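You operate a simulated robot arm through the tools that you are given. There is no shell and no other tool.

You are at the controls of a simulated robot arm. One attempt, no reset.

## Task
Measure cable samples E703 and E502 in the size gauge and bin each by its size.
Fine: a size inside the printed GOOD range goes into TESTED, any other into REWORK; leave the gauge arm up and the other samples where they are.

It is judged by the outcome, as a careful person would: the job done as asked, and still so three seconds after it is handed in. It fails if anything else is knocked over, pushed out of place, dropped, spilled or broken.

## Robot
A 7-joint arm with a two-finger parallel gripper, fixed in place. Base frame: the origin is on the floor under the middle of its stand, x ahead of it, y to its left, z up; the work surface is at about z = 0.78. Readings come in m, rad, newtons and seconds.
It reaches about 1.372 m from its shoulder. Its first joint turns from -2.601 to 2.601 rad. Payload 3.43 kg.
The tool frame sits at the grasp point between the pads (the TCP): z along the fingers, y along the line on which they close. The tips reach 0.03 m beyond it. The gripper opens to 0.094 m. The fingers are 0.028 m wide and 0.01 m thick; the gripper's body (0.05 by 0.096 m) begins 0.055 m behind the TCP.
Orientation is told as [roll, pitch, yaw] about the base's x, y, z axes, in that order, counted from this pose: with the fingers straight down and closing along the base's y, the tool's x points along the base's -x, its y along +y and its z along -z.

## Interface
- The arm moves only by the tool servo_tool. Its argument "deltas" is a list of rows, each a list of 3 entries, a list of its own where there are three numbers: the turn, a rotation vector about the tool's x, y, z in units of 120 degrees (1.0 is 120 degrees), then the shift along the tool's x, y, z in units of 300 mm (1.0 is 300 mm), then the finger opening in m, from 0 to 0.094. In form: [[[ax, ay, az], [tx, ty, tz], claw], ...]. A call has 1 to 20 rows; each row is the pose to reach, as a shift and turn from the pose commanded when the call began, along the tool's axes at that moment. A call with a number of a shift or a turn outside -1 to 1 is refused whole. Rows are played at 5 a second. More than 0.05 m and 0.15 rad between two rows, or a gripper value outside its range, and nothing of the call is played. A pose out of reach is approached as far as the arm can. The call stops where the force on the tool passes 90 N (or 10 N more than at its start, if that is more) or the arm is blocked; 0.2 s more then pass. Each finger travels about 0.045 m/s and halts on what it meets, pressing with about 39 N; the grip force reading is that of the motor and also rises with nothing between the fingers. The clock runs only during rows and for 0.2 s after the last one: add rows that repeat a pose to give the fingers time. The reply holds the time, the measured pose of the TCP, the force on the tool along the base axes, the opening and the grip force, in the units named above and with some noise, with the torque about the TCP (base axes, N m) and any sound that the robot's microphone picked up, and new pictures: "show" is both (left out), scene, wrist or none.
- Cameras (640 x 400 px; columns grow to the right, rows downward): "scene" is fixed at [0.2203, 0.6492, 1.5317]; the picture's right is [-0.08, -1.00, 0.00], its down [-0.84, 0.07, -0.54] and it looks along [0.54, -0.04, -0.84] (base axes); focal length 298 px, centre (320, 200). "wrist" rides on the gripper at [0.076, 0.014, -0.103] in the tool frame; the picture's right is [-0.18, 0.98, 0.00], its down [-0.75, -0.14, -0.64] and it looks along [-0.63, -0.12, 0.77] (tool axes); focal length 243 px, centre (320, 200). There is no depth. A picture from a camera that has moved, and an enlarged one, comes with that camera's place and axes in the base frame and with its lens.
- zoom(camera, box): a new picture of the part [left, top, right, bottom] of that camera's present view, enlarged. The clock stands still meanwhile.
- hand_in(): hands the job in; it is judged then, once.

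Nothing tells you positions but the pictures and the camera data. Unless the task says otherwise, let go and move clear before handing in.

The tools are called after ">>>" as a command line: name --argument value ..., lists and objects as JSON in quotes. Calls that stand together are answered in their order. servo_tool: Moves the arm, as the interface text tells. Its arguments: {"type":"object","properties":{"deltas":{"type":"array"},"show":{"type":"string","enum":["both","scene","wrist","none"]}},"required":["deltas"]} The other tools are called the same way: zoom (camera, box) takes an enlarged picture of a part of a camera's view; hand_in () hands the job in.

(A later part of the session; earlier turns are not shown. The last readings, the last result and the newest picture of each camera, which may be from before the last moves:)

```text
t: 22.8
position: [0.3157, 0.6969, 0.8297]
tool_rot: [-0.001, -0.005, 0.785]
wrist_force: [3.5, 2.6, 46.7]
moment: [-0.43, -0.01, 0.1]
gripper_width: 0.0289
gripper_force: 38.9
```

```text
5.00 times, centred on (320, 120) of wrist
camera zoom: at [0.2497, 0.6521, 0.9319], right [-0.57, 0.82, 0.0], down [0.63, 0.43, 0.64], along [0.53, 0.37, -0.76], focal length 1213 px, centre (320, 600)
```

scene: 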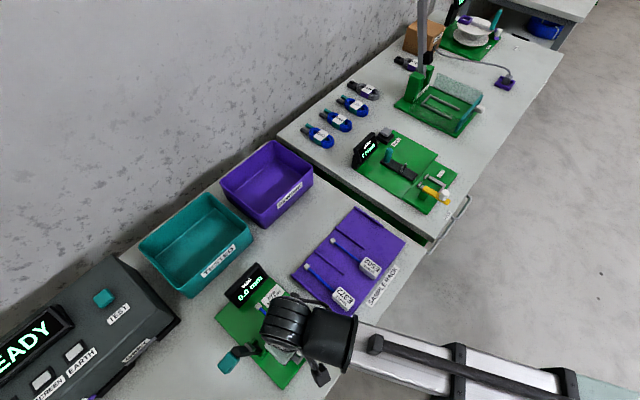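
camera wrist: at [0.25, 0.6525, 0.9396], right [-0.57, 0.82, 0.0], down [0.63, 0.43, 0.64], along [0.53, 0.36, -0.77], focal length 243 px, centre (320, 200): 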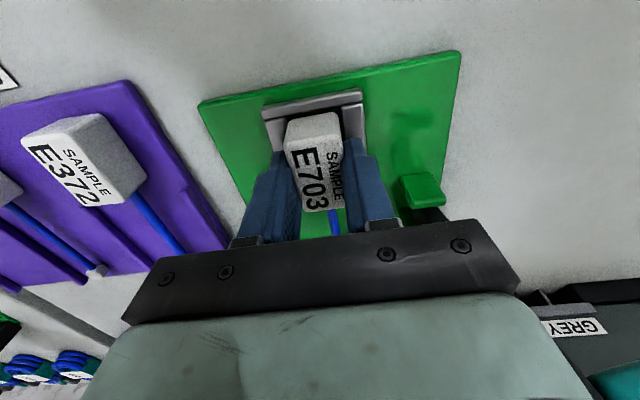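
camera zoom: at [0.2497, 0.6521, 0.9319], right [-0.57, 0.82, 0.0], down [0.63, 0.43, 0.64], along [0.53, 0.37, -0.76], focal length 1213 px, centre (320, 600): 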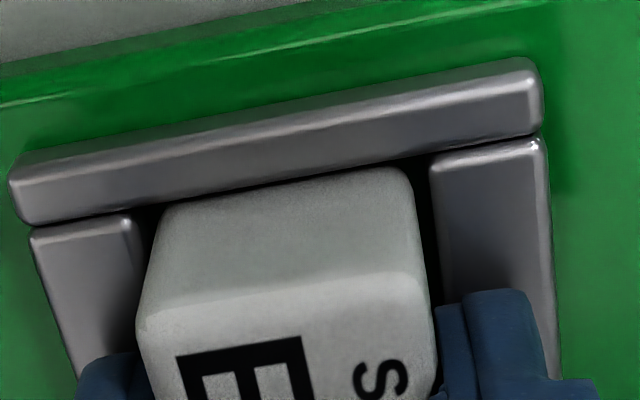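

It's now seated: contact is spread near the middle, at the same tool height as on the rack. I'll ease off 2 mm of push, open the fingers slightly, and rise.

>>> servo_tool --deltas '[[[0, 0, 0], [0, 0, -0.004], 0.02], [[0, 0, 0], [0, 0, -0.006], 0.02], [[0, 0, 0], [0, 0, -0.006], 0.035], [[0, 0, 0], [0, 0, -0.006], 0.05], [[0, 0, 0], [0, 0, -0.006], 0.05], [[0, 0, 0], [0, 0, -0.006], 0.05]]' --show "none"

>>> servo_tool --deltas '[[[0, 0, 0], [0, 0, -0.1], 0.05], [[0, 0, 0], [0, 0, -0.2], 0.05], [[0, 0, 0], [0, 0, -0.3], 0.05], [[0, 0, 0], [0, 0, -0.4], 0.05], [[0, 0, 0], [0, 0, -0.4], 0.05]]'

>>> zoom --camera "wrist" --box '[240, 20, 440, 160]'

>>> zoom --camera "scene" --box '[200, 250, 340, 400]'

```text
t: 24.2
position: [0.3136, 0.699, 0.8303]
tool_rot: [0.003, -0.002, 0.786]
wrist_force: [-15.9, 24.8, 31.1]
moment: [0.19, 0.1, 0.11]
gripper_width: 0.0331
gripper_force: 0.0
```

```text
t: 25.4
position: [0.3138, 0.6977, 0.9494]
tool_rot: [-0.001, 0.0, 0.786]
wrist_force: [0.3, -0.5, 0.8]
moment: [0.02, -0.03, 0.0]
gripper_width: 0.05
gripper_force: 0.1
camera wrist: at [0.2502, 0.6531, 1.0514], right [-0.57, 0.82, 0.0], down [0.63, 0.43, 0.64], along [0.53, 0.36, -0.77], focal length 243 px, centre (320, 200)
```

scene: 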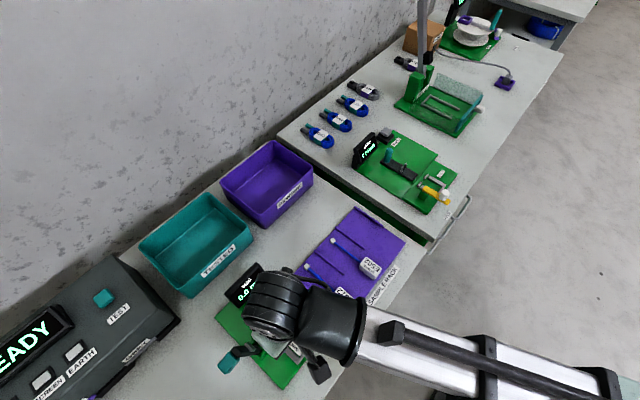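
wrist: 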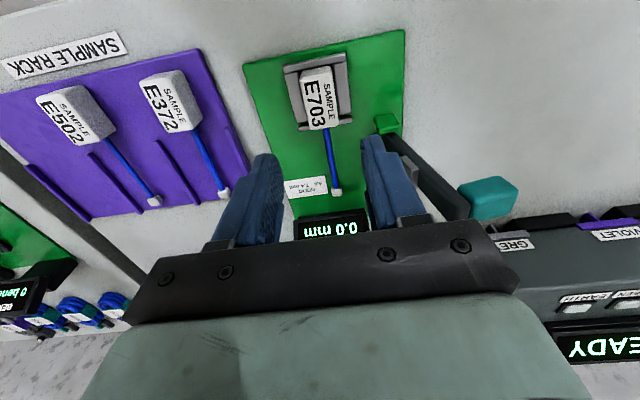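

```text
2.86 times, centred on (340, 90) of wrist
camera zoom: at [0.2502, 0.6531, 1.0514], right [-0.57, 0.82, 0.0], down [0.63, 0.43, 0.64], along [0.53, 0.36, -0.77], focal length 693 px, centre (263, 514)
```

zoom: 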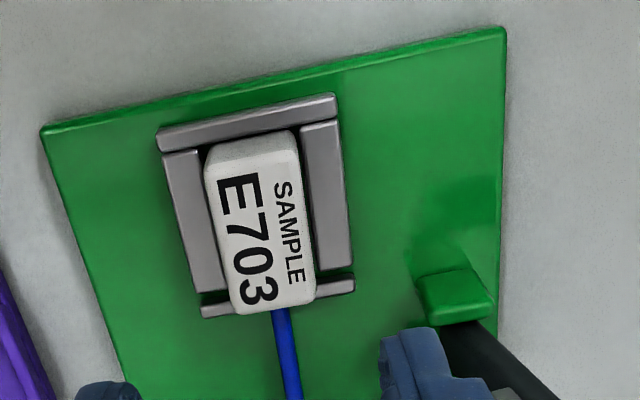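

```text
2.67 times, centred on (270, 325) of scene
camera zoom: at [0.2203, 0.6492, 1.5317], right [-0.08, -1.0, 0.0], down [-0.84, 0.07, -0.54], along [0.54, -0.04, -0.84], focal length 794 px, centre (453, -133)
```

zoom: 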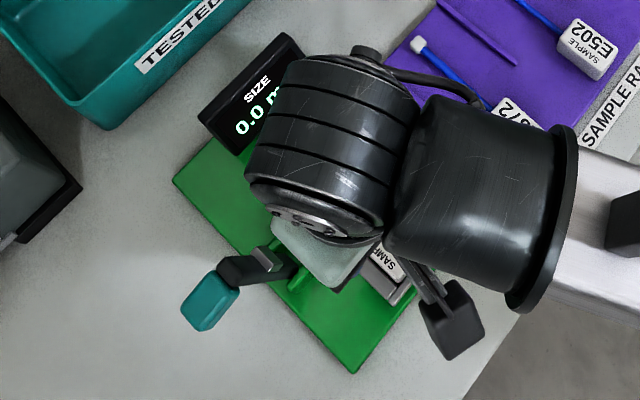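

E703 is seated in the pocket with its cable running straight between the posts toward the display. Next I'll lower the gauge arm. I'll rise, turn the gripper 90° so it closes along the hinge axis, and move over the teal handle near (0.276, 0.810, 0.919).

>>> servo_tool --deltas '[[[0, 0, 0], [0, 0, -0.133], 0.06], [[0, 0, 0], [0, 0, -0.267], 0.07], [[0, 0, -0.0625], [-0.0147, 0.0294, -0.267], 0.07], [[0, 0, -0.125], [-0.0295, 0.0588, -0.267], 0.07], [[0, 0, -0.1875], [-0.0442, 0.0882, -0.267], 0.07], [[0, 0, -0.25], [-0.0589, 0.1176, -0.267], 0.07], [[0, 0, -0.3125], [-0.0736, 0.147, -0.267], 0.07], [[0, 0, -0.375], [-0.0884, 0.1764, -0.267], 0.07], [[0, 0, -0.4375], [-0.1031, 0.2058, -0.267], 0.07], [[0, 0, -0.5], [-0.1178, 0.2352, -0.267], 0.07], [[0, 0, -0.5625], [-0.1325, 0.2646, -0.267], 0.07], [[0, 0, -0.625], [-0.1473, 0.294, -0.267], 0.07], [[0, 0, -0.6875], [-0.162, 0.3234, -0.267], 0.07], [[0, 0, -0.75], [-0.1767, 0.3528, -0.267], 0.07], [[0, 0, -0.75], [-0.1767, 0.3528, -0.267], 0.07]]'

>>> zoom --camera "wrist" --box '[220, 40, 420, 200]'

>>> zoom --camera "scene" --box '[200, 250, 340, 400]'

```text
t: 28.6
position: [0.2779, 0.8083, 1.0301]
tool_rot: [0.0, 0.002, 2.359]
wrist_force: [-0.3, 0.1, 0.5]
moment: [-0.03, 0.02, 0.0]
gripper_width: 0.0699
gripper_force: 0.1
camera wrist: at [0.3202, 0.7445, 1.1318], right [-0.82, -0.57, 0.0], down [-0.43, 0.63, 0.64], along [-0.36, 0.53, -0.77], focal length 243 px, centre (320, 200)
```

scene: 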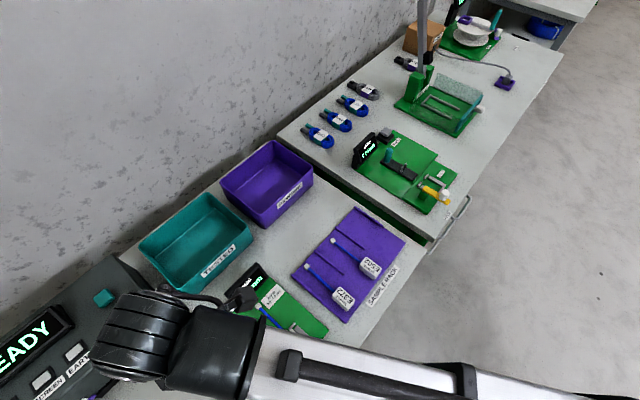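
wrist: 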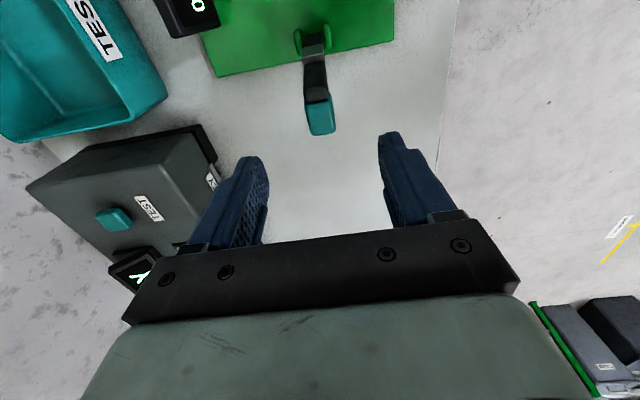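

```text
2.50 times, centred on (320, 120) of wrist
camera zoom: at [0.3202, 0.7445, 1.1318], right [-0.82, -0.57, 0.0], down [-0.43, 0.63, 0.64], along [-0.36, 0.53, -0.77], focal length 606 px, centre (320, 400)
```

zoom: 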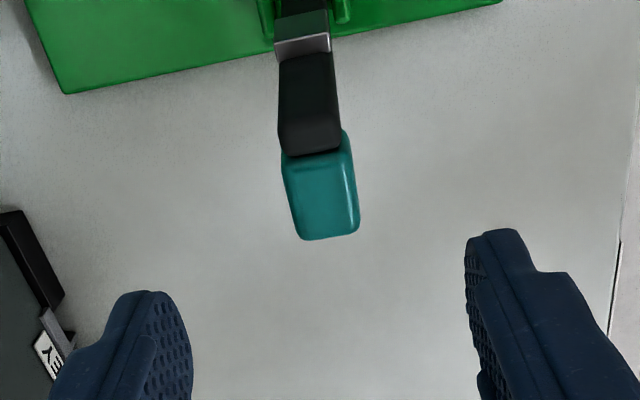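

```text
2.67 times, centred on (270, 325) of scene
camera zoom: at [0.2203, 0.6492, 1.5317], right [-0.08, -1.0, 0.0], down [-0.84, 0.07, -0.54], along [0.54, -0.04, -0.84], focal length 794 px, centre (453, -133)
```

zoom: 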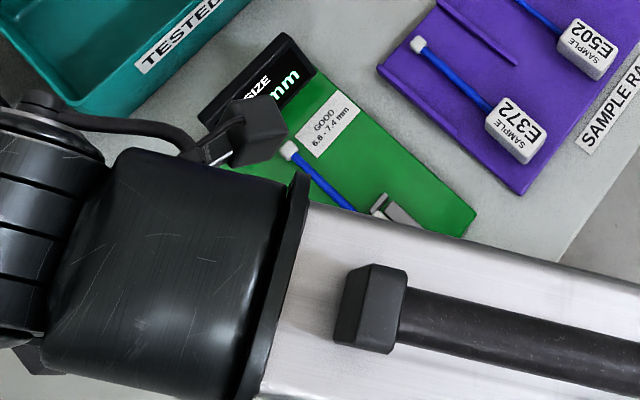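

The gripper is now turned and the handle lies almost exactly under it. The GOOD range reads 6.6–7.4 mm. I'll zoom in on the hinge to get its pivot location before gripping the handle.

>>> zoom --camera "wrist" --box '[270, 0, 370, 150]'

>>> zoom --camera "wrist" --box '[140, 0, 260, 60]'

```text
2.67 times, centred on (320, 75) of wrist
camera zoom: at [0.3202, 0.7445, 1.1318], right [-0.82, -0.57, 0.0], down [-0.43, 0.63, 0.64], along [-0.36, 0.53, -0.77], focal length 647 px, centre (320, 533)
```

zoom: 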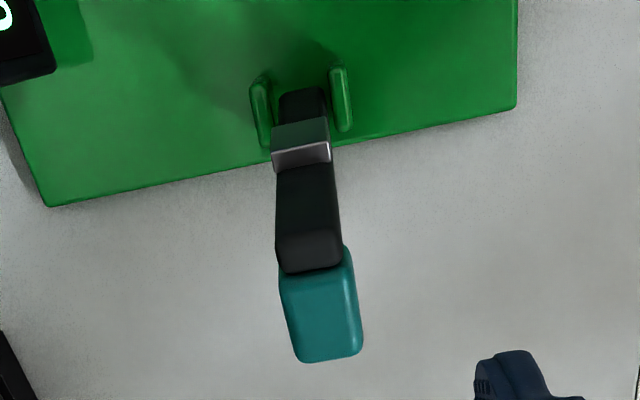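

```text
5.33 times, centred on (200, 30) of wrist
camera zoom: at [0.3202, 0.7445, 1.1318], right [-0.82, -0.57, 0.0], down [-0.43, 0.63, 0.64], along [-0.36, 0.53, -0.77], focal length 1294 px, centre (960, 1107)
```

zoom: 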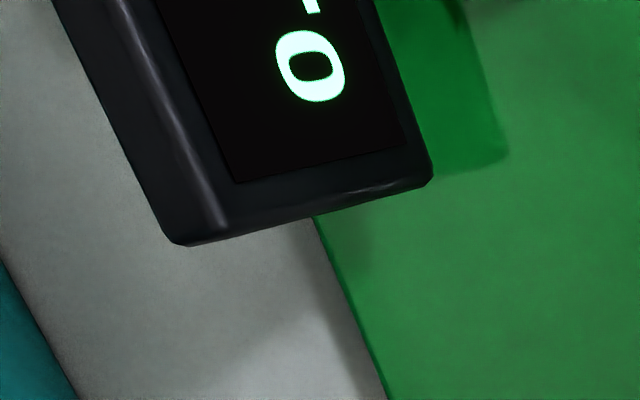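

The pivot looks to be near v=-0.333, z≈0.81, and the handle is about 24 mm wide. I'll descend around the handle with the fingers open on either side, then grip it near the fingertips.

>>> servo_tool --deltas '[[[0, 0, 0], [-0.0067, 0, 0.1], 0.06], [[0, 0, 0], [-0.0067, 0, 0.2], 0.05], [[0, 0, 0], [-0.0067, 0, 0.28], 0.05], [[0, 0, 0], [-0.0067, 0, 0.32], 0.05], [[0, 0, 0], [-0.0067, 0, 0.32], 0.05]]'

>>> zoom --camera "wrist" --box '[220, 60, 420, 220]'

```text
t: 29.8
position: [0.2754, 0.8111, 0.9342]
tool_rot: [0.0, -0.001, 2.357]
wrist_force: [-0.6, 1.0, -0.5]
moment: [0.01, 0.01, 0.01]
gripper_width: 0.0501
gripper_force: 0.0
camera wrist: at [0.3181, 0.7457, 1.0361], right [-0.82, -0.57, 0.0], down [-0.43, 0.63, 0.64], along [-0.36, 0.53, -0.77], focal length 243 px, centre (320, 200)
```

scene: 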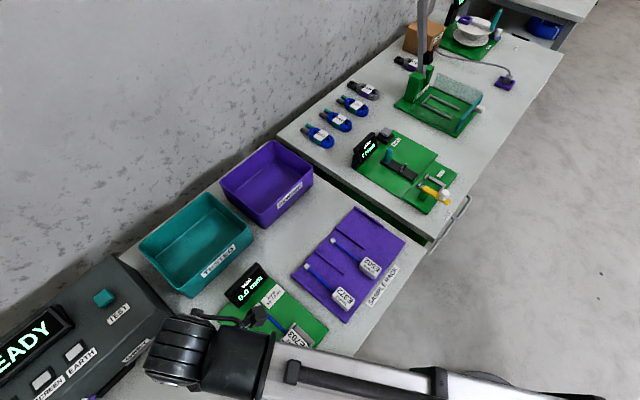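
wrist: 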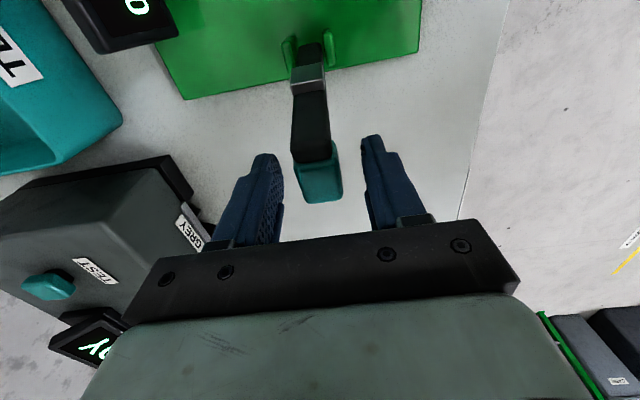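

```text
2.50 times, centred on (320, 140) of wrist
camera zoom: at [0.3181, 0.7457, 1.0361], right [-0.82, -0.57, 0.0], down [-0.43, 0.63, 0.64], along [-0.36, 0.53, -0.77], focal length 606 px, centre (320, 350)
```

zoom: 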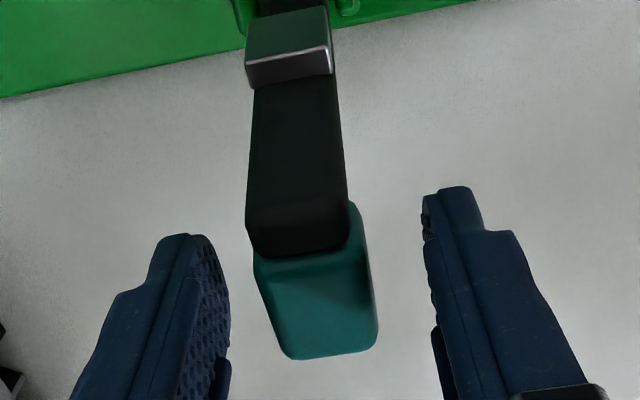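

The teal handle is a block sticking out from the end of the dark arm, about 24 mm wide and centred between the fingers. I'll close on it now.

>>> servo_tool --deltas '[[[0, 0, 0], [0, 0, 0], 0.035], [[0, 0, 0], [0, 0, 0], 0.02], [[0, 0, 0], [0, 0, 0], 0.015], [[0, 0, 0], [0, 0, 0], 0.015]]' --show "wrist"

>>> zoom --camera "wrist" --box '[220, 60, 420, 220]'

```text
t: 30.8
position: [0.2767, 0.81, 0.9336]
tool_rot: [0.0, -0.001, 2.354]
wrist_force: [2.1, 2.1, -0.2]
moment: [0.01, -0.01, 0.01]
gripper_width: 0.0281
gripper_force: 45.5
camera wrist: at [0.3182, 0.7458, 1.0361], right [-0.82, -0.57, 0.0], down [-0.43, 0.63, 0.64], along [-0.36, 0.53, -0.77], focal length 243 px, centre (320, 200)
```

wrist: 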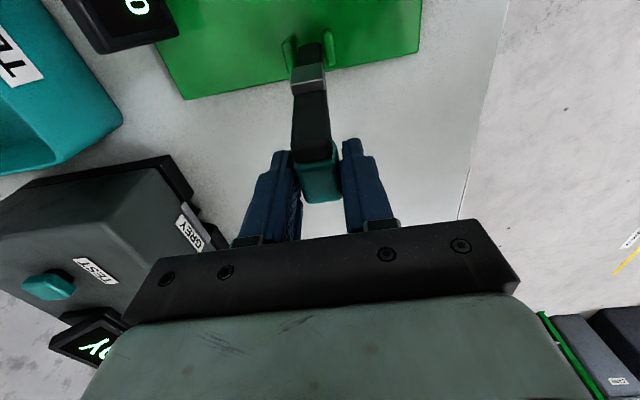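

```text
2.50 times, centred on (320, 140) of wrist
camera zoom: at [0.3182, 0.7458, 1.0361], right [-0.82, -0.57, 0.0], down [-0.43, 0.63, 0.64], along [-0.36, 0.53, -0.77], focal length 606 px, centre (320, 350)
```

zoom: 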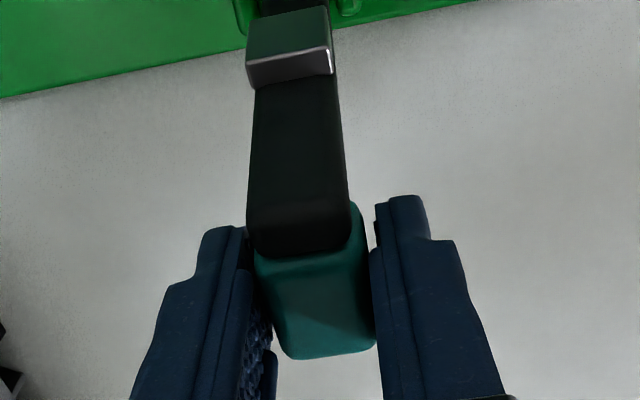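

I have the handle at 28 mm. I'll swing the arm along its arc about the hinge in small stages, watching the force, starting with the first 30°.

>>> servo_tool --deltas '[[[0, 0, 0], [0.034, 0, -0.011], 0.015], [[0, 0, 0], [0.069, 0, -0.0193], 0.015], [[0, 0, 0], [0.1043, 0, -0.0243], 0.015], [[0, 0, 0], [0.1403, 0, -0.0263], 0.015]]' --show "wrist"

```text
t: 31.8
position: [0.3044, 0.7807, 0.941]
tool_rot: [-0.001, 0.001, 2.359]
wrist_force: [-11.5, 4.7, 10.4]
moment: [1.01, 0.98, 0.01]
gripper_width: 0.0281
gripper_force: 44.7
camera wrist: at [0.3479, 0.7162, 1.044], right [-0.82, -0.57, 0.0], down [-0.43, 0.63, 0.64], along [-0.36, 0.53, -0.77], focal length 243 px, centre (320, 200)
```

wrist: 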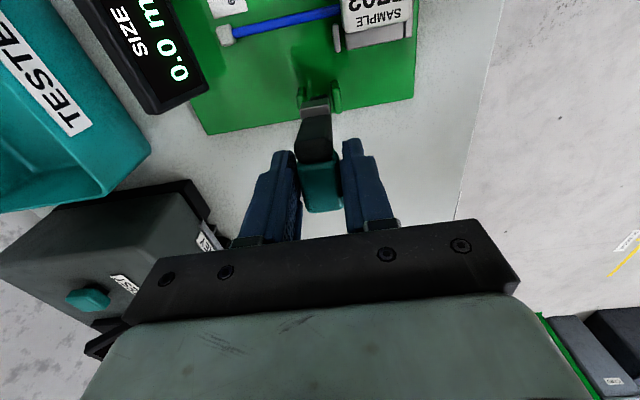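

The forces are modest: about 11 N from hinge and pad friction, plus a small upward push. I'll continue the arc with a slight upward correction.

>>> servo_tool --deltas '[[[0, 0, 0], [0.036, 0, -0.0007], 0.015], [[0, 0, 0], [0.0717, 0, 0.0036], 0.015], [[0, 0, 0], [0.1067, 0, 0.011], 0.015], [[0, 0, 0], [0.141, 0, 0.0213], 0.015]]' --show "wrist"

```text
t: 32.8
position: [0.3356, 0.7506, 0.9363]
tool_rot: [0.002, 0.0, 2.354]
wrist_force: [-4.5, 0.6, 7.5]
moment: [0.62, 0.52, -0.07]
gripper_width: 0.0282
gripper_force: 34.5
camera wrist: at [0.3779, 0.6863, 1.0374], right [-0.82, -0.57, 0.0], down [-0.43, 0.63, 0.64], along [-0.36, 0.53, -0.77], focal length 243 px, centre (320, 200)
```

wrist: 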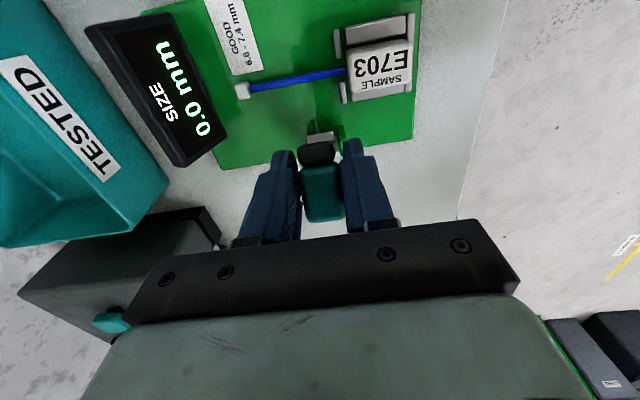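

>>> servo_tool --deltas '[[[0, 0, 0], [0.0333, 0, 0.0123], 0.015], [[0, 0, 0], [0.0653, 0, 0.0287], 0.015], [[0, 0, 0], [0.096, 0, 0.0477], 0.015], [[0, 0, 0], [0.1247, 0, 0.069], 0.015]]' --show "wrist"

```text
t: 33.8
position: [0.3615, 0.7243, 0.9148]
tool_rot: [-0.001, -0.002, 2.358]
wrist_force: [-4.4, -3.3, 10.6]
moment: [0.7, 0.63, -0.05]
gripper_width: 0.0283
gripper_force: 38.5
camera wrist: at [0.4047, 0.6593, 1.0163], right [-0.83, -0.56, 0.0], down [-0.43, 0.63, 0.64], along [-0.36, 0.53, -0.77], focal length 243 px, centre (320, 200)
```

wrist: 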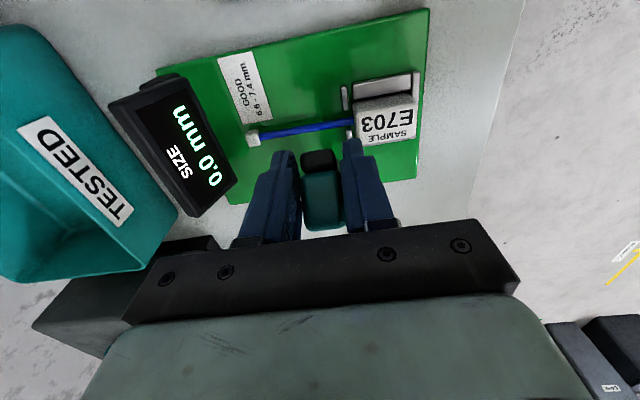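

>>> servo_tool --deltas '[[[0, 0, 0], [0.027, 0, 0.0225], 0.015], [[0, 0, 0], [0.0513, 0, 0.0488], 0.015], [[0, 0, 0], [0.0737, 0, 0.0768], 0.015], [[0, 0, 0], [0.0933, 0, 0.1072], 0.015]]' --show "wrist"

```text
t: 34.8
position: [0.3823, 0.7036, 0.883]
tool_rot: [0.0, 0.003, 2.357]
wrist_force: [2.2, -10.5, 7.6]
moment: [0.3, 0.24, 0.03]
gripper_width: 0.0283
gripper_force: 26.1
camera wrist: at [0.4249, 0.6392, 0.9842], right [-0.83, -0.56, 0.0], down [-0.43, 0.63, 0.64], along [-0.36, 0.53, -0.77], focal length 243 px, centre (320, 200)
```

wrist: 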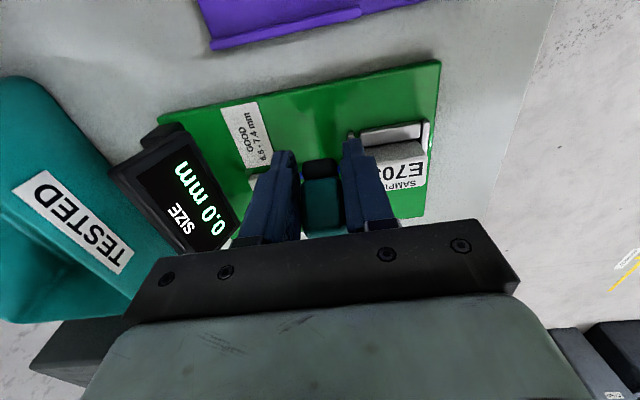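

>>> servo_tool --deltas '[[[0, 0, 0], [0.011, 0, 0.015], 0.015], [[0, 0, 0], [0.019, 0, 0.0303], 0.015], [[0, 0, 0], [0.026, 0, 0.047], 0.015], [[0, 0, 0], [0.033, 0, 0.0633], 0.015]]' --show "wrist"

```text
t: 35.8
position: [0.39, 0.6962, 0.863]
tool_rot: [-0.002, 0.001, 2.357]
wrist_force: [4.0, -17.7, 19.4]
moment: [1.09, 0.96, 0.06]
gripper_width: 0.028
gripper_force: 45.3
camera wrist: at [0.4319, 0.632, 0.9661], right [-0.83, -0.56, 0.0], down [-0.43, 0.63, 0.64], along [-0.36, 0.53, -0.77], focal length 243 px, centre (320, 200)
```

wrist: 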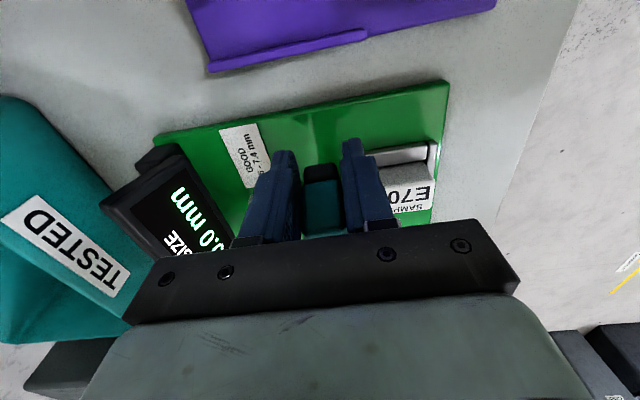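

The handle is pulling slightly outward, so the real radius is a little larger than my estimate. I'll ease 1 mm outward and continue down gently.

>>> servo_tool --deltas '[[[0, 0, 0], [0.005, 0.0017, 0.003], 0.015], [[0, 0, 0], [0.009, 0.0017, 0.012], 0.015], [[0, 0, 0], [0.013, 0.0017, 0.024], 0.015], [[0, 0, 0], [0.015, 0.0017, 0.034], 0.015]]' --show "wrist"

>>> zoom --camera "scene" --box '[200, 250, 340, 400]'

```text
t: 36.8
position: [0.3915, 0.6935, 0.8538]
tool_rot: [-0.001, 0.0, 2.356]
wrist_force: [7.6, -9.8, 16.3]
moment: [1.08, 1.11, 0.0]
gripper_width: 0.0281
gripper_force: 45.3
camera wrist: at [0.4349, 0.6291, 0.9557], right [-0.83, -0.56, 0.0], down [-0.43, 0.63, 0.64], along [-0.36, 0.53, -0.77], focal length 243 px, centre (320, 200)
```

wrist: 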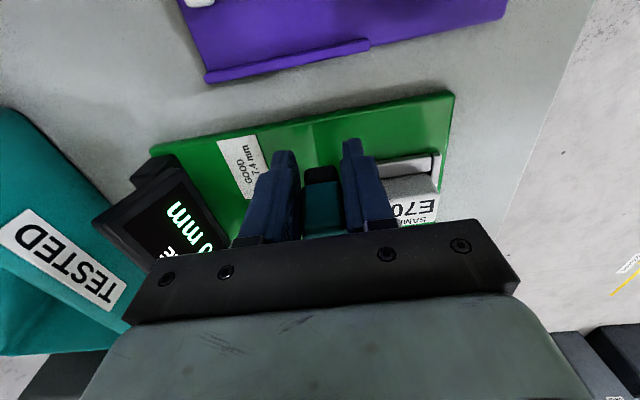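

```text
2.67 times, centred on (270, 325) of scene
camera zoom: at [0.2203, 0.6492, 1.5317], right [-0.08, -1.0, 0.0], down [-0.84, 0.07, -0.54], along [0.54, -0.04, -0.84], focal length 794 px, centre (453, -133)
```

zoom: 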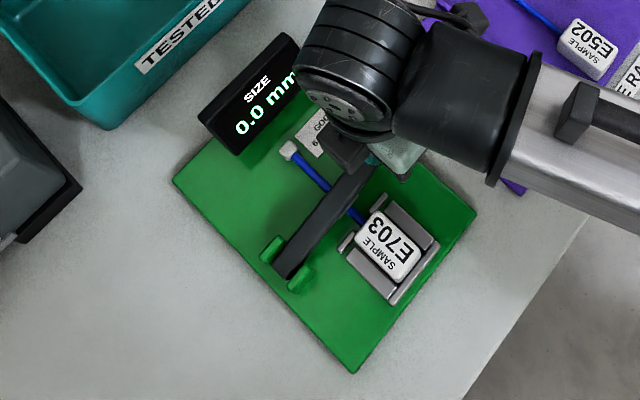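

The arm is almost down across the cable just past the posts. I'll continue in small steps and watch the display.

>>> servo_tool --deltas '[[[0, 0, 0], [0.004, 0, 0.008], 0.015], [[0, 0, 0], [0.006, 0, 0.016], 0.015], [[0, 0, 0], [0.006, 0, 0.016], 0.015]]' --show "wrist"

>>> zoom --camera "scene" --box '[230, 250, 300, 320]'

```text
t: 37.6
position: [0.3933, 0.693, 0.8472]
tool_rot: [-0.002, 0.0, 2.356]
wrist_force: [10.0, -6.9, 15.0]
moment: [1.06, 1.12, -0.06]
gripper_width: 0.0281
gripper_force: 45.3
camera wrist: at [0.4361, 0.6279, 0.9505], right [-0.83, -0.56, 0.0], down [-0.43, 0.63, 0.64], along [-0.36, 0.53, -0.77], focal length 243 px, centre (320, 200)
```

wrist: 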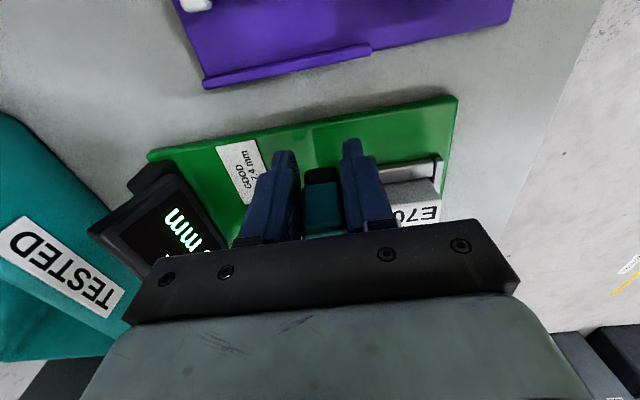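

```text
5.71 times, centred on (265, 285) of scene
camera zoom: at [0.2203, 0.6492, 1.5317], right [-0.08, -1.0, 0.0], down [-0.84, 0.07, -0.54], along [0.54, -0.04, -0.84], focal length 1702 px, centre (634, -286)
```

zoom: 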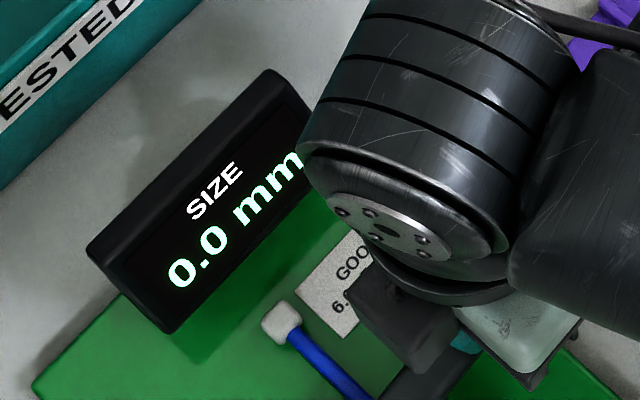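

>>> servo_tool --deltas '[[[0, 0, 0], [0.003, 0, 0.006], 0.015], [[0, 0, 0], [0.005, 0, 0.012], 0.015], [[0, 0, 0], [0.005, 0, 0.012], 0.015]]' --show "none"

>>> zoom --camera "scene" --box '[230, 250, 300, 320]'

```text
t: 38.4
position: [0.3936, 0.6917, 0.8452]
tool_rot: [-0.001, 0.002, 2.356]
wrist_force: [8.6, -1.8, 12.7]
moment: [1.04, 1.06, -0.05]
gripper_width: 0.0283
gripper_force: 45.6
```

```text
5.71 times, centred on (265, 285) of scene
camera zoom: at [0.2203, 0.6492, 1.5317], right [-0.08, -1.0, 0.0], down [-0.84, 0.07, -0.54], along [0.54, -0.04, -0.84], focal length 1702 px, centre (634, -286)
```

zoom: 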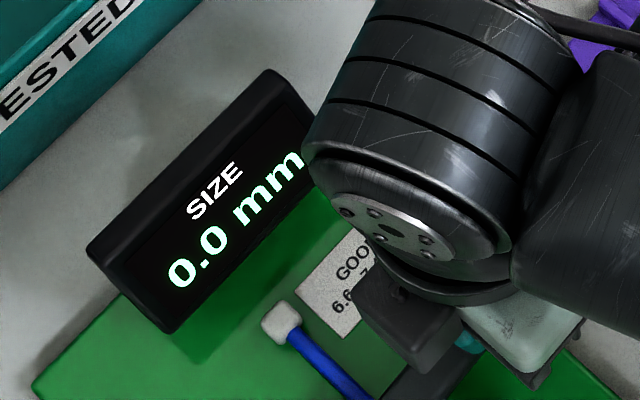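

>>> servo_tool --deltas '[[[0, 0, 0], [0.002, 0, 0.006], 0.015], [[0, 0, 0], [0.003, 0, 0.012], 0.015], [[0, 0, 0], [0.003, 0, 0.012], 0.015]]' --show "none"

>>> zoom --camera "scene" --box '[230, 250, 330, 350]'

```text
t: 39.2
position: [0.395, 0.6923, 0.8411]
tool_rot: [0.0, 0.0, 2.356]
wrist_force: [6.0, -3.5, 11.9]
moment: [1.01, 1.02, -0.02]
gripper_width: 0.028
gripper_force: 45.1
```

```text
4.00 times, centred on (280, 300) of scene
camera zoom: at [0.2203, 0.6492, 1.5317], right [-0.08, -1.0, 0.0], down [-0.84, 0.07, -0.54], along [0.54, -0.04, -0.84], focal length 1192 px, centre (480, -200)
```

zoom: 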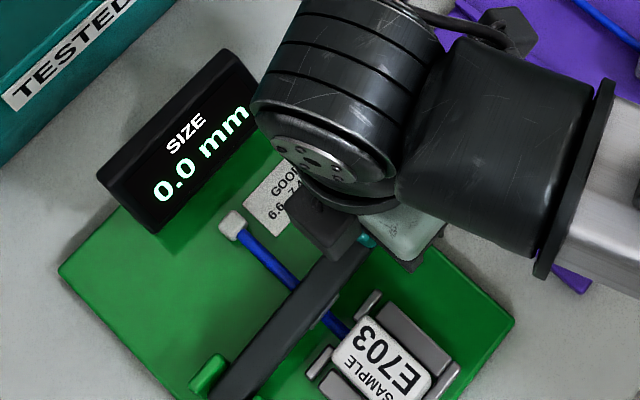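

>>> servo_tool --deltas '[[[0, 0, 0], [0.001, 0, 0.006], 0.015], [[0, 0, 0], [0.002, 0, 0.012], 0.015], [[0, 0, 0], [0.002, 0, 0.012], 0.015]]' --show "none"

>>> zoom --camera "scene" --box '[230, 250, 330, 350]'

>>> zoom --camera "wrist" --box '[240, 100, 460, 260]'

```text
t: 40.0
position: [0.3952, 0.6909, 0.8373]
tool_rot: [0.0, 0.0, 2.356]
wrist_force: [10.8, -1.7, 12.8]
moment: [0.93, 1.07, -0.09]
gripper_width: 0.0282
gripper_force: 44.8
```

```text
4.00 times, centred on (280, 300) of scene
camera zoom: at [0.2203, 0.6492, 1.5317], right [-0.08, -1.0, 0.0], down [-0.84, 0.07, -0.54], along [0.54, -0.04, -0.84], focal length 1192 px, centre (480, -200)
```

zoom: 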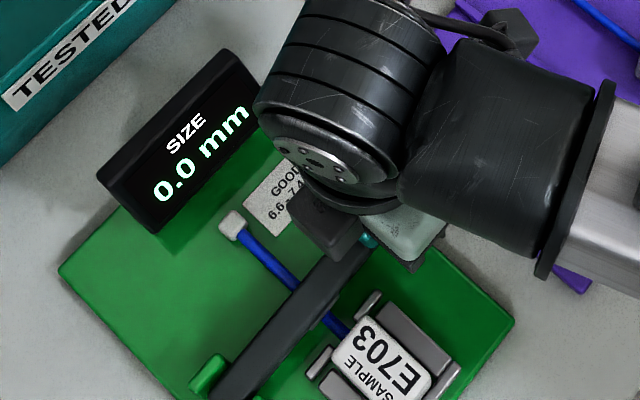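

```text
2.50 times, centred on (350, 180) of wrist
camera zoom: at [0.4382, 0.6257, 0.9397], right [-0.83, -0.56, 0.0], down [-0.43, 0.63, 0.64], along [-0.36, 0.53, -0.77], focal length 606 px, centre (245, 250)
```

zoom: 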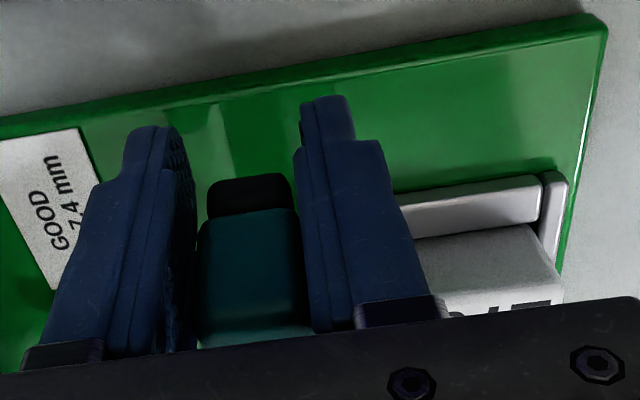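

>>> servo_tool --deltas '[[[0, 0, 0], [0.001, 0, 0.006], 0.015], [[0, 0, 0], [0.001, 0, 0.012], 0.015], [[0, 0, 0], [0.001, 0, 0.012], 0.015]]' --show "none"

>>> zoom --camera "scene" --box '[230, 250, 330, 350]'

```text
t: 40.8
position: [0.3962, 0.6897, 0.8339]
tool_rot: [0.0, 0.001, 2.356]
wrist_force: [15.3, -8.2, 13.0]
moment: [0.93, 1.07, -0.04]
gripper_width: 0.0278
gripper_force: 44.9
```

```text
4.00 times, centred on (280, 300) of scene
camera zoom: at [0.2203, 0.6492, 1.5317], right [-0.08, -1.0, 0.0], down [-0.84, 0.07, -0.54], along [0.54, -0.04, -0.84], focal length 1192 px, centre (480, -200)
```

zoom: 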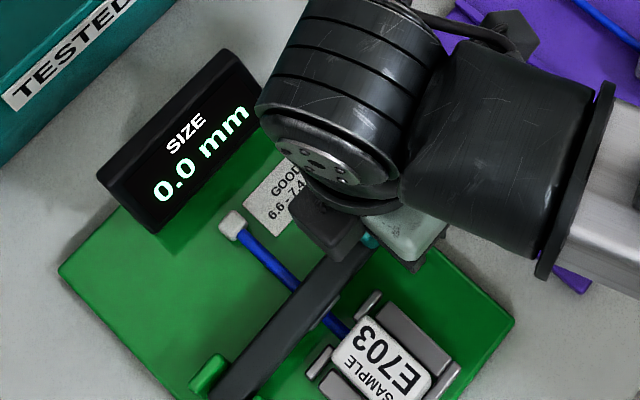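

The handle must be close to bottoming out and my fingertips are near the plate, so I'll open the fingers to let the arm settle on the cable by itself, then read the display.

>>> servo_tool --deltas '[[[0, 0, 0], [0.003, 0, 0.0], 0.015], [[0, 0, 0], [0.003, 0, 0.0], 0.035], [[0, 0, 0], [0.003, 0, 0.0], 0.05], [[0, 0, 0], [0.003, 0, 0.0], 0.05], [[0, 0, 0], [0.003, 0, 0.0], 0.05]]' --show "wrist"

>>> zoom --camera "scene" --box '[230, 250, 330, 350]'

>>> zoom --camera "wrist" --box '[240, 100, 460, 260]'

```text
t: 42.0
position: [0.3968, 0.6893, 0.8341]
tool_rot: [0.0, -0.001, 2.357]
wrist_force: [0.5, 0.4, 0.3]
moment: [-0.02, 0.02, -0.01]
gripper_width: 0.05
gripper_force: 0.2
camera wrist: at [0.4389, 0.6256, 0.9358], right [-0.82, -0.57, 0.0], down [-0.43, 0.63, 0.64], along [-0.36, 0.53, -0.77], focal length 243 px, centre (320, 200)
```

wrist: 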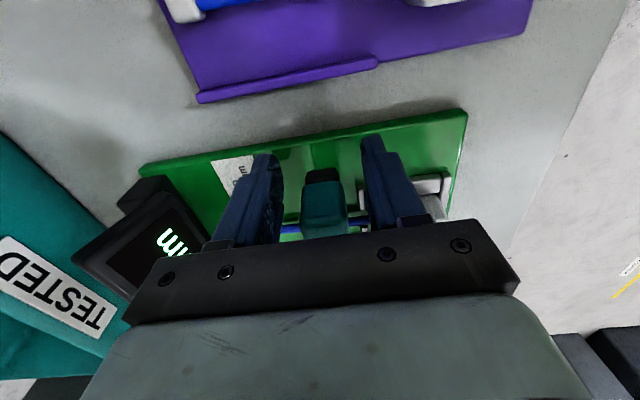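

```text
4.00 times, centred on (280, 300) of scene
camera zoom: at [0.2203, 0.6492, 1.5317], right [-0.08, -1.0, 0.0], down [-0.84, 0.07, -0.54], along [0.54, -0.04, -0.84], focal length 1192 px, centre (480, -200)
```

zoom: 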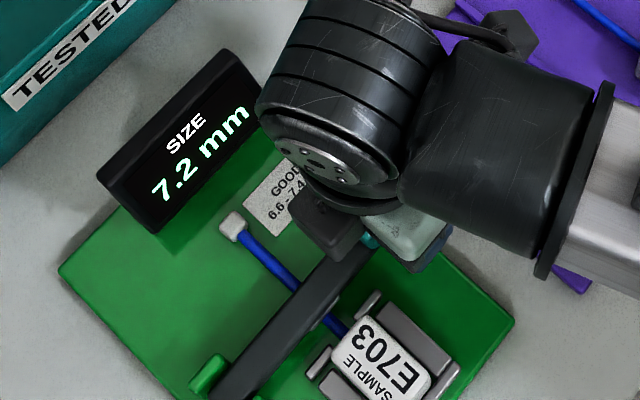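

```text
2.50 times, centred on (350, 180) of wrist
camera zoom: at [0.4389, 0.6256, 0.9358], right [-0.82, -0.57, 0.0], down [-0.43, 0.63, 0.64], along [-0.36, 0.53, -0.77], focal length 606 px, centre (245, 250)
```

zoom: 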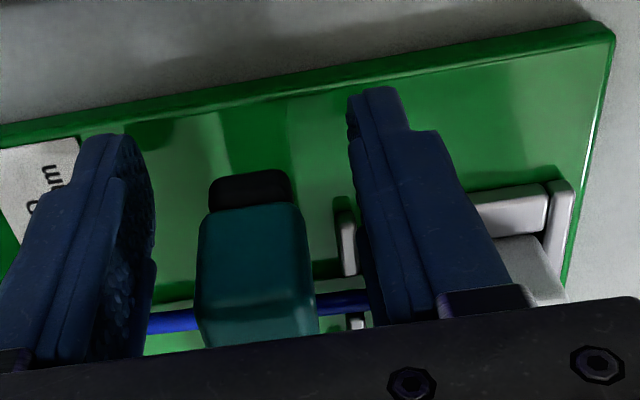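

The display shows 7.2 mm. I'll zoom in on it and let another moment pass to be sure it's stable.

>>> servo_tool --deltas '[[[0, 0, 0], [0, 0, 0], 0.05], [[0, 0, 0], [0, 0, 0], 0.05], [[0, 0, 0], [0, 0, 0], 0.05]]' --show "none"

>>> zoom --camera "scene" --box '[245, 260, 305, 310]'

```text
t: 42.8
position: [0.397, 0.6907, 0.8344]
tool_rot: [0.0, 0.001, 2.356]
wrist_force: [0.0, -0.2, 0.2]
moment: [0.01, 0.01, -0.02]
gripper_width: 0.05
gripper_force: 0.0
```

```text
8.00 times, centred on (275, 285) of scene
camera zoom: at [0.2203, 0.6492, 1.5317], right [-0.08, -1.0, 0.0], down [-0.84, 0.07, -0.54], along [0.54, -0.04, -0.84], focal length 2383 px, centre (680, -480)
```

zoom: 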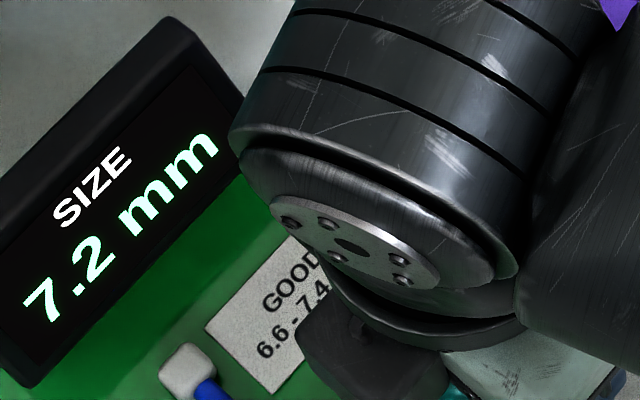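

E703 measures 7.2 mm, inside 6.6–7.4, so it goes to TESTED. Now I'll re-grip the handle and raise the arm; the poses so far fit a hinge at v=-0.3335, z=0.805 with radius 0.128 m.

>>> servo_tool --deltas '[[[0, 0, 0], [0, 0, 0], 0.035], [[0, 0, 0], [0, 0, 0], 0.02], [[0, 0, 0], [0, 0, 0], 0.015], [[0, 0, 0], [0, 0, 0], 0.015]]' --show "none"

>>> servo_tool --deltas '[[[0, 0, 0], [-0.0087, 0, -0.0393], 0.015], [[0, 0, 0], [-0.0197, 0, -0.075], 0.015], [[0, 0, 0], [-0.034, 0, -0.1093], 0.015], [[0, 0, 0], [-0.051, 0, -0.1423], 0.015]]'

```text
t: 43.8
position: [0.3955, 0.6898, 0.8332]
tool_rot: [-0.001, 0.001, 2.356]
wrist_force: [-2.9, -3.3, -1.1]
moment: [0.0, -0.11, 0.05]
gripper_width: 0.0282
gripper_force: 44.9
```

```text
t: 44.8
position: [0.3844, 0.7008, 0.8762]
tool_rot: [0.001, -0.001, 2.357]
wrist_force: [-11.7, 3.6, -20.9]
moment: [-1.03, -1.15, 0.1]
gripper_width: 0.0279
gripper_force: 44.9
camera wrist: at [0.4273, 0.6371, 0.9777], right [-0.82, -0.57, 0.0], down [-0.43, 0.63, 0.64], along [-0.36, 0.53, -0.77], focal length 243 px, centre (320, 200)
```

scene: 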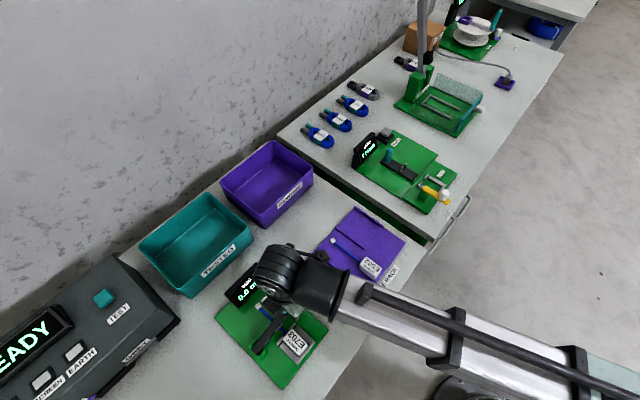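
wrist: 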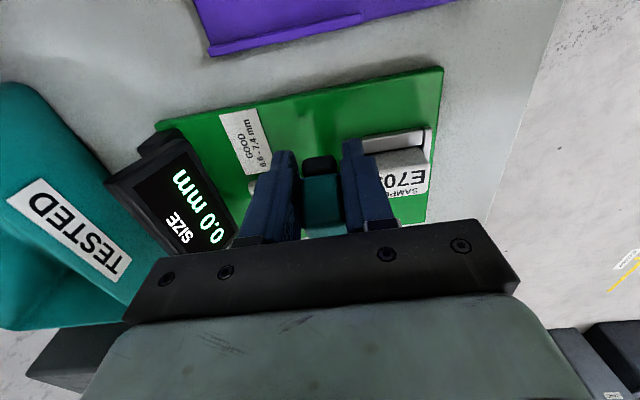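

>>> servo_tool --deltas '[[[0, 0, 0], [-0.023, 0, -0.0293], 0.015], [[0, 0, 0], [-0.0453, 0, -0.0587], 0.015], [[0, 0, 0], [-0.0703, 0, -0.086], 0.015], [[0, 0, 0], [-0.0977, 0, -0.111], 0.015]]' --show "none"

```text
t: 45.8
position: [0.3641, 0.7233, 0.9097]
tool_rot: [0.0, -0.001, 2.357]
wrist_force: [-12.6, -6.8, -6.5]
moment: [-0.04, -0.03, 0.19]
gripper_width: 0.0287
gripper_force: 19.0
```

>>> servo_tool --deltas '[[[0, 0, 0], [-0.0293, 0.002, -0.0223], 0.015], [[0, 0, 0], [-0.0603, 0.002, -0.0423], 0.015], [[0, 0, 0], [-0.093, 0.002, -0.0593], 0.015], [[0, 0, 0], [-0.1273, 0.002, -0.0733], 0.015]]' --show "wrist"

```text
t: 46.8
position: [0.3379, 0.7486, 0.9311]
tool_rot: [0.0, 0.003, 2.356]
wrist_force: [-1.9, -8.7, -20.3]
moment: [-0.99, -1.0, 0.08]
gripper_width: 0.028
gripper_force: 45.0
camera wrist: at [0.3801, 0.684, 1.0339], right [-0.83, -0.56, 0.0], down [-0.43, 0.63, 0.64], along [-0.36, 0.53, -0.77], focal length 243 px, centre (320, 200)
```

wrist: 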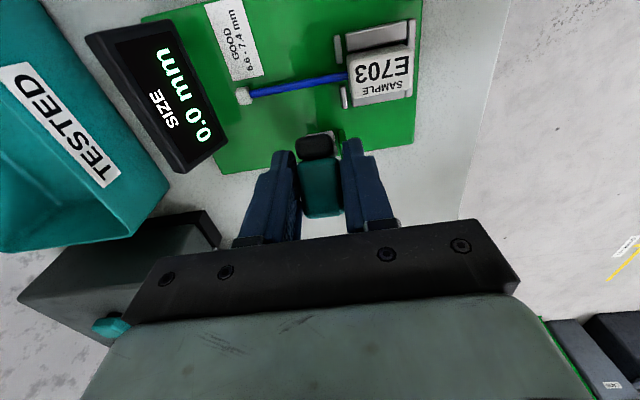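

>>> servo_tool --deltas '[[[0, 0, 0], [-0.035, 0.001, -0.008], 0.015], [[0, 0, 0], [-0.071, 0.001, -0.016], 0.015], [[0, 0, 0], [-0.1077, 0.001, -0.0207], 0.015], [[0, 0, 0], [-0.1447, 0.001, -0.0223], 0.015]]' --show "none"

```text
t: 47.8
position: [0.3078, 0.7769, 0.9386]
tool_rot: [-0.002, 0.001, 2.355]
wrist_force: [10.5, -4.1, -0.9]
moment: [-0.96, -0.96, 0.13]
gripper_width: 0.0282
gripper_force: 45.2
```

>>> servo_tool --deltas '[[[0, 0, 0], [-0.037, 0, 0.0017], 0.015], [[0, 0, 0], [-0.0737, 0, 0.0063], 0.015], [[0, 0, 0], [-0.1097, 0, 0.0143], 0.015], [[0, 0, 0], [-0.1307, 0, 0.02], 0.015]]' --show "wrist"

>>> zoom --camera "wrist" --box '[220, 0, 420, 220]'

```text
t: 48.8
position: [0.2789, 0.8053, 0.9323]
tool_rot: [-0.003, 0.003, 2.355]
wrist_force: [15.2, 2.8, 7.0]
moment: [-0.97, -0.98, 0.06]
gripper_width: 0.0285
gripper_force: 45.0
camera wrist: at [0.3219, 0.7417, 1.0353], right [-0.83, -0.56, 0.0], down [-0.43, 0.63, 0.64], along [-0.36, 0.53, -0.77], focal length 243 px, centre (320, 200)
```

wrist: 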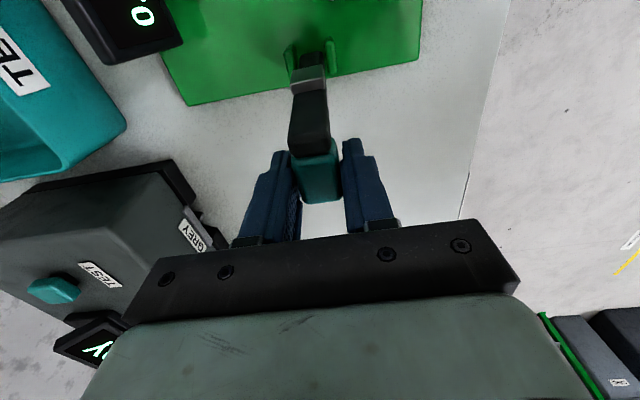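

```text
1.82 times, centred on (320, 110) of wrist
camera zoom: at [0.3219, 0.7417, 1.0353], right [-0.83, -0.56, 0.0], down [-0.43, 0.63, 0.64], along [-0.36, 0.53, -0.77], focal length 441 px, centre (320, 364)
```

zoom: 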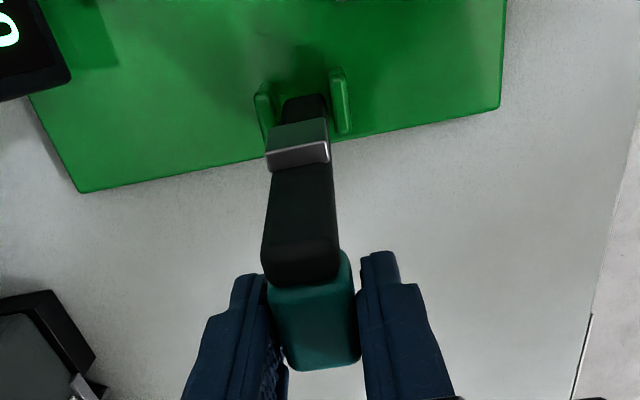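

The arm is back past vertical, within a few mm of its original resting pose. I'll release it and back away upward, checking that it stays up.

>>> servo_tool --deltas '[[[0, 0, 0], [-0.01, 0, 0.003], 0.015], [[0, 0, 0], [-0.012, 0, 0.004], 0.03], [[0, 0, 0], [-0.012, 0, 0.004], 0.05], [[0, 0, 0], [-0.012, 0, 0.004], 0.06], [[0, 0, 0], [-0.012, 0, 0.004], 0.06]]' --show "none"

>>> servo_tool --deltas '[[[0, 0, 0], [0, 0, -0.1], 0.06], [[0, 0, 0], [0, 0, -0.2], 0.06], [[0, 0, 0], [0, 0, -0.3], 0.06], [[0, 0, 0], [0, 0, -0.333], 0.06], [[0, 0, 0], [0, 0, -0.333], 0.06]]'

>>> zoom --camera "wrist" --box '[220, 40, 420, 200]'

```text
t: 50.0
position: [0.2754, 0.8092, 0.9313]
tool_rot: [-0.002, 0.002, 2.356]
wrist_force: [-1.0, -0.2, -0.4]
moment: [0.02, -0.01, 0.0]
gripper_width: 0.0599
gripper_force: 0.1
```

```text
t: 51.2
position: [0.2761, 0.809, 1.0307]
tool_rot: [0.0, 0.0, 2.357]
wrist_force: [-0.1, -0.4, 0.0]
moment: [0.0, -0.01, 0.0]
gripper_width: 0.06
gripper_force: 0.0
camera wrist: at [0.3187, 0.7435, 1.1336], right [-0.82, -0.57, 0.0], down [-0.43, 0.63, 0.64], along [-0.36, 0.53, -0.77], focal length 243 px, centre (320, 200)
```

scene: 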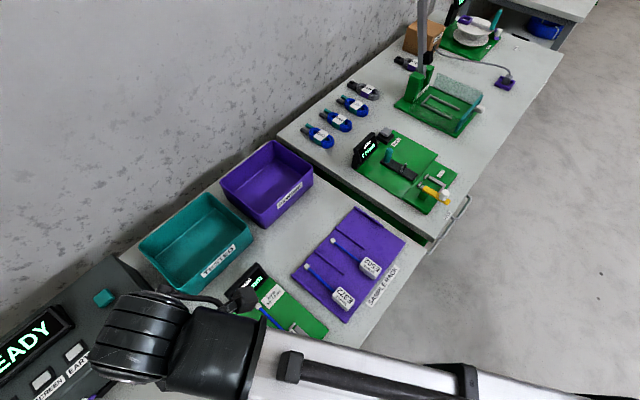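
wrist: 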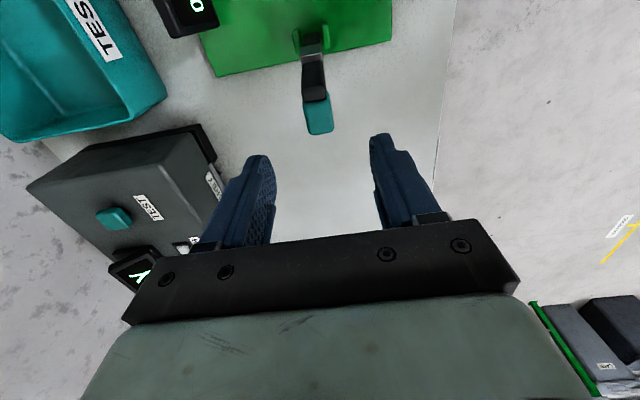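

```text
2.50 times, centred on (320, 120) of wrist
camera zoom: at [0.3187, 0.7435, 1.1336], right [-0.82, -0.57, 0.0], down [-0.43, 0.63, 0.64], along [-0.36, 0.53, -0.77], focal length 606 px, centre (320, 400)
```

zoom: 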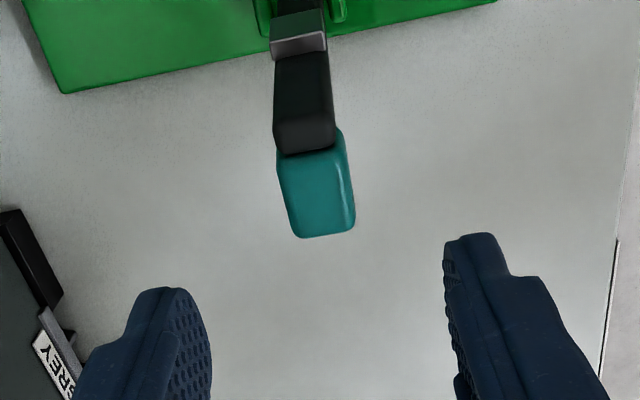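

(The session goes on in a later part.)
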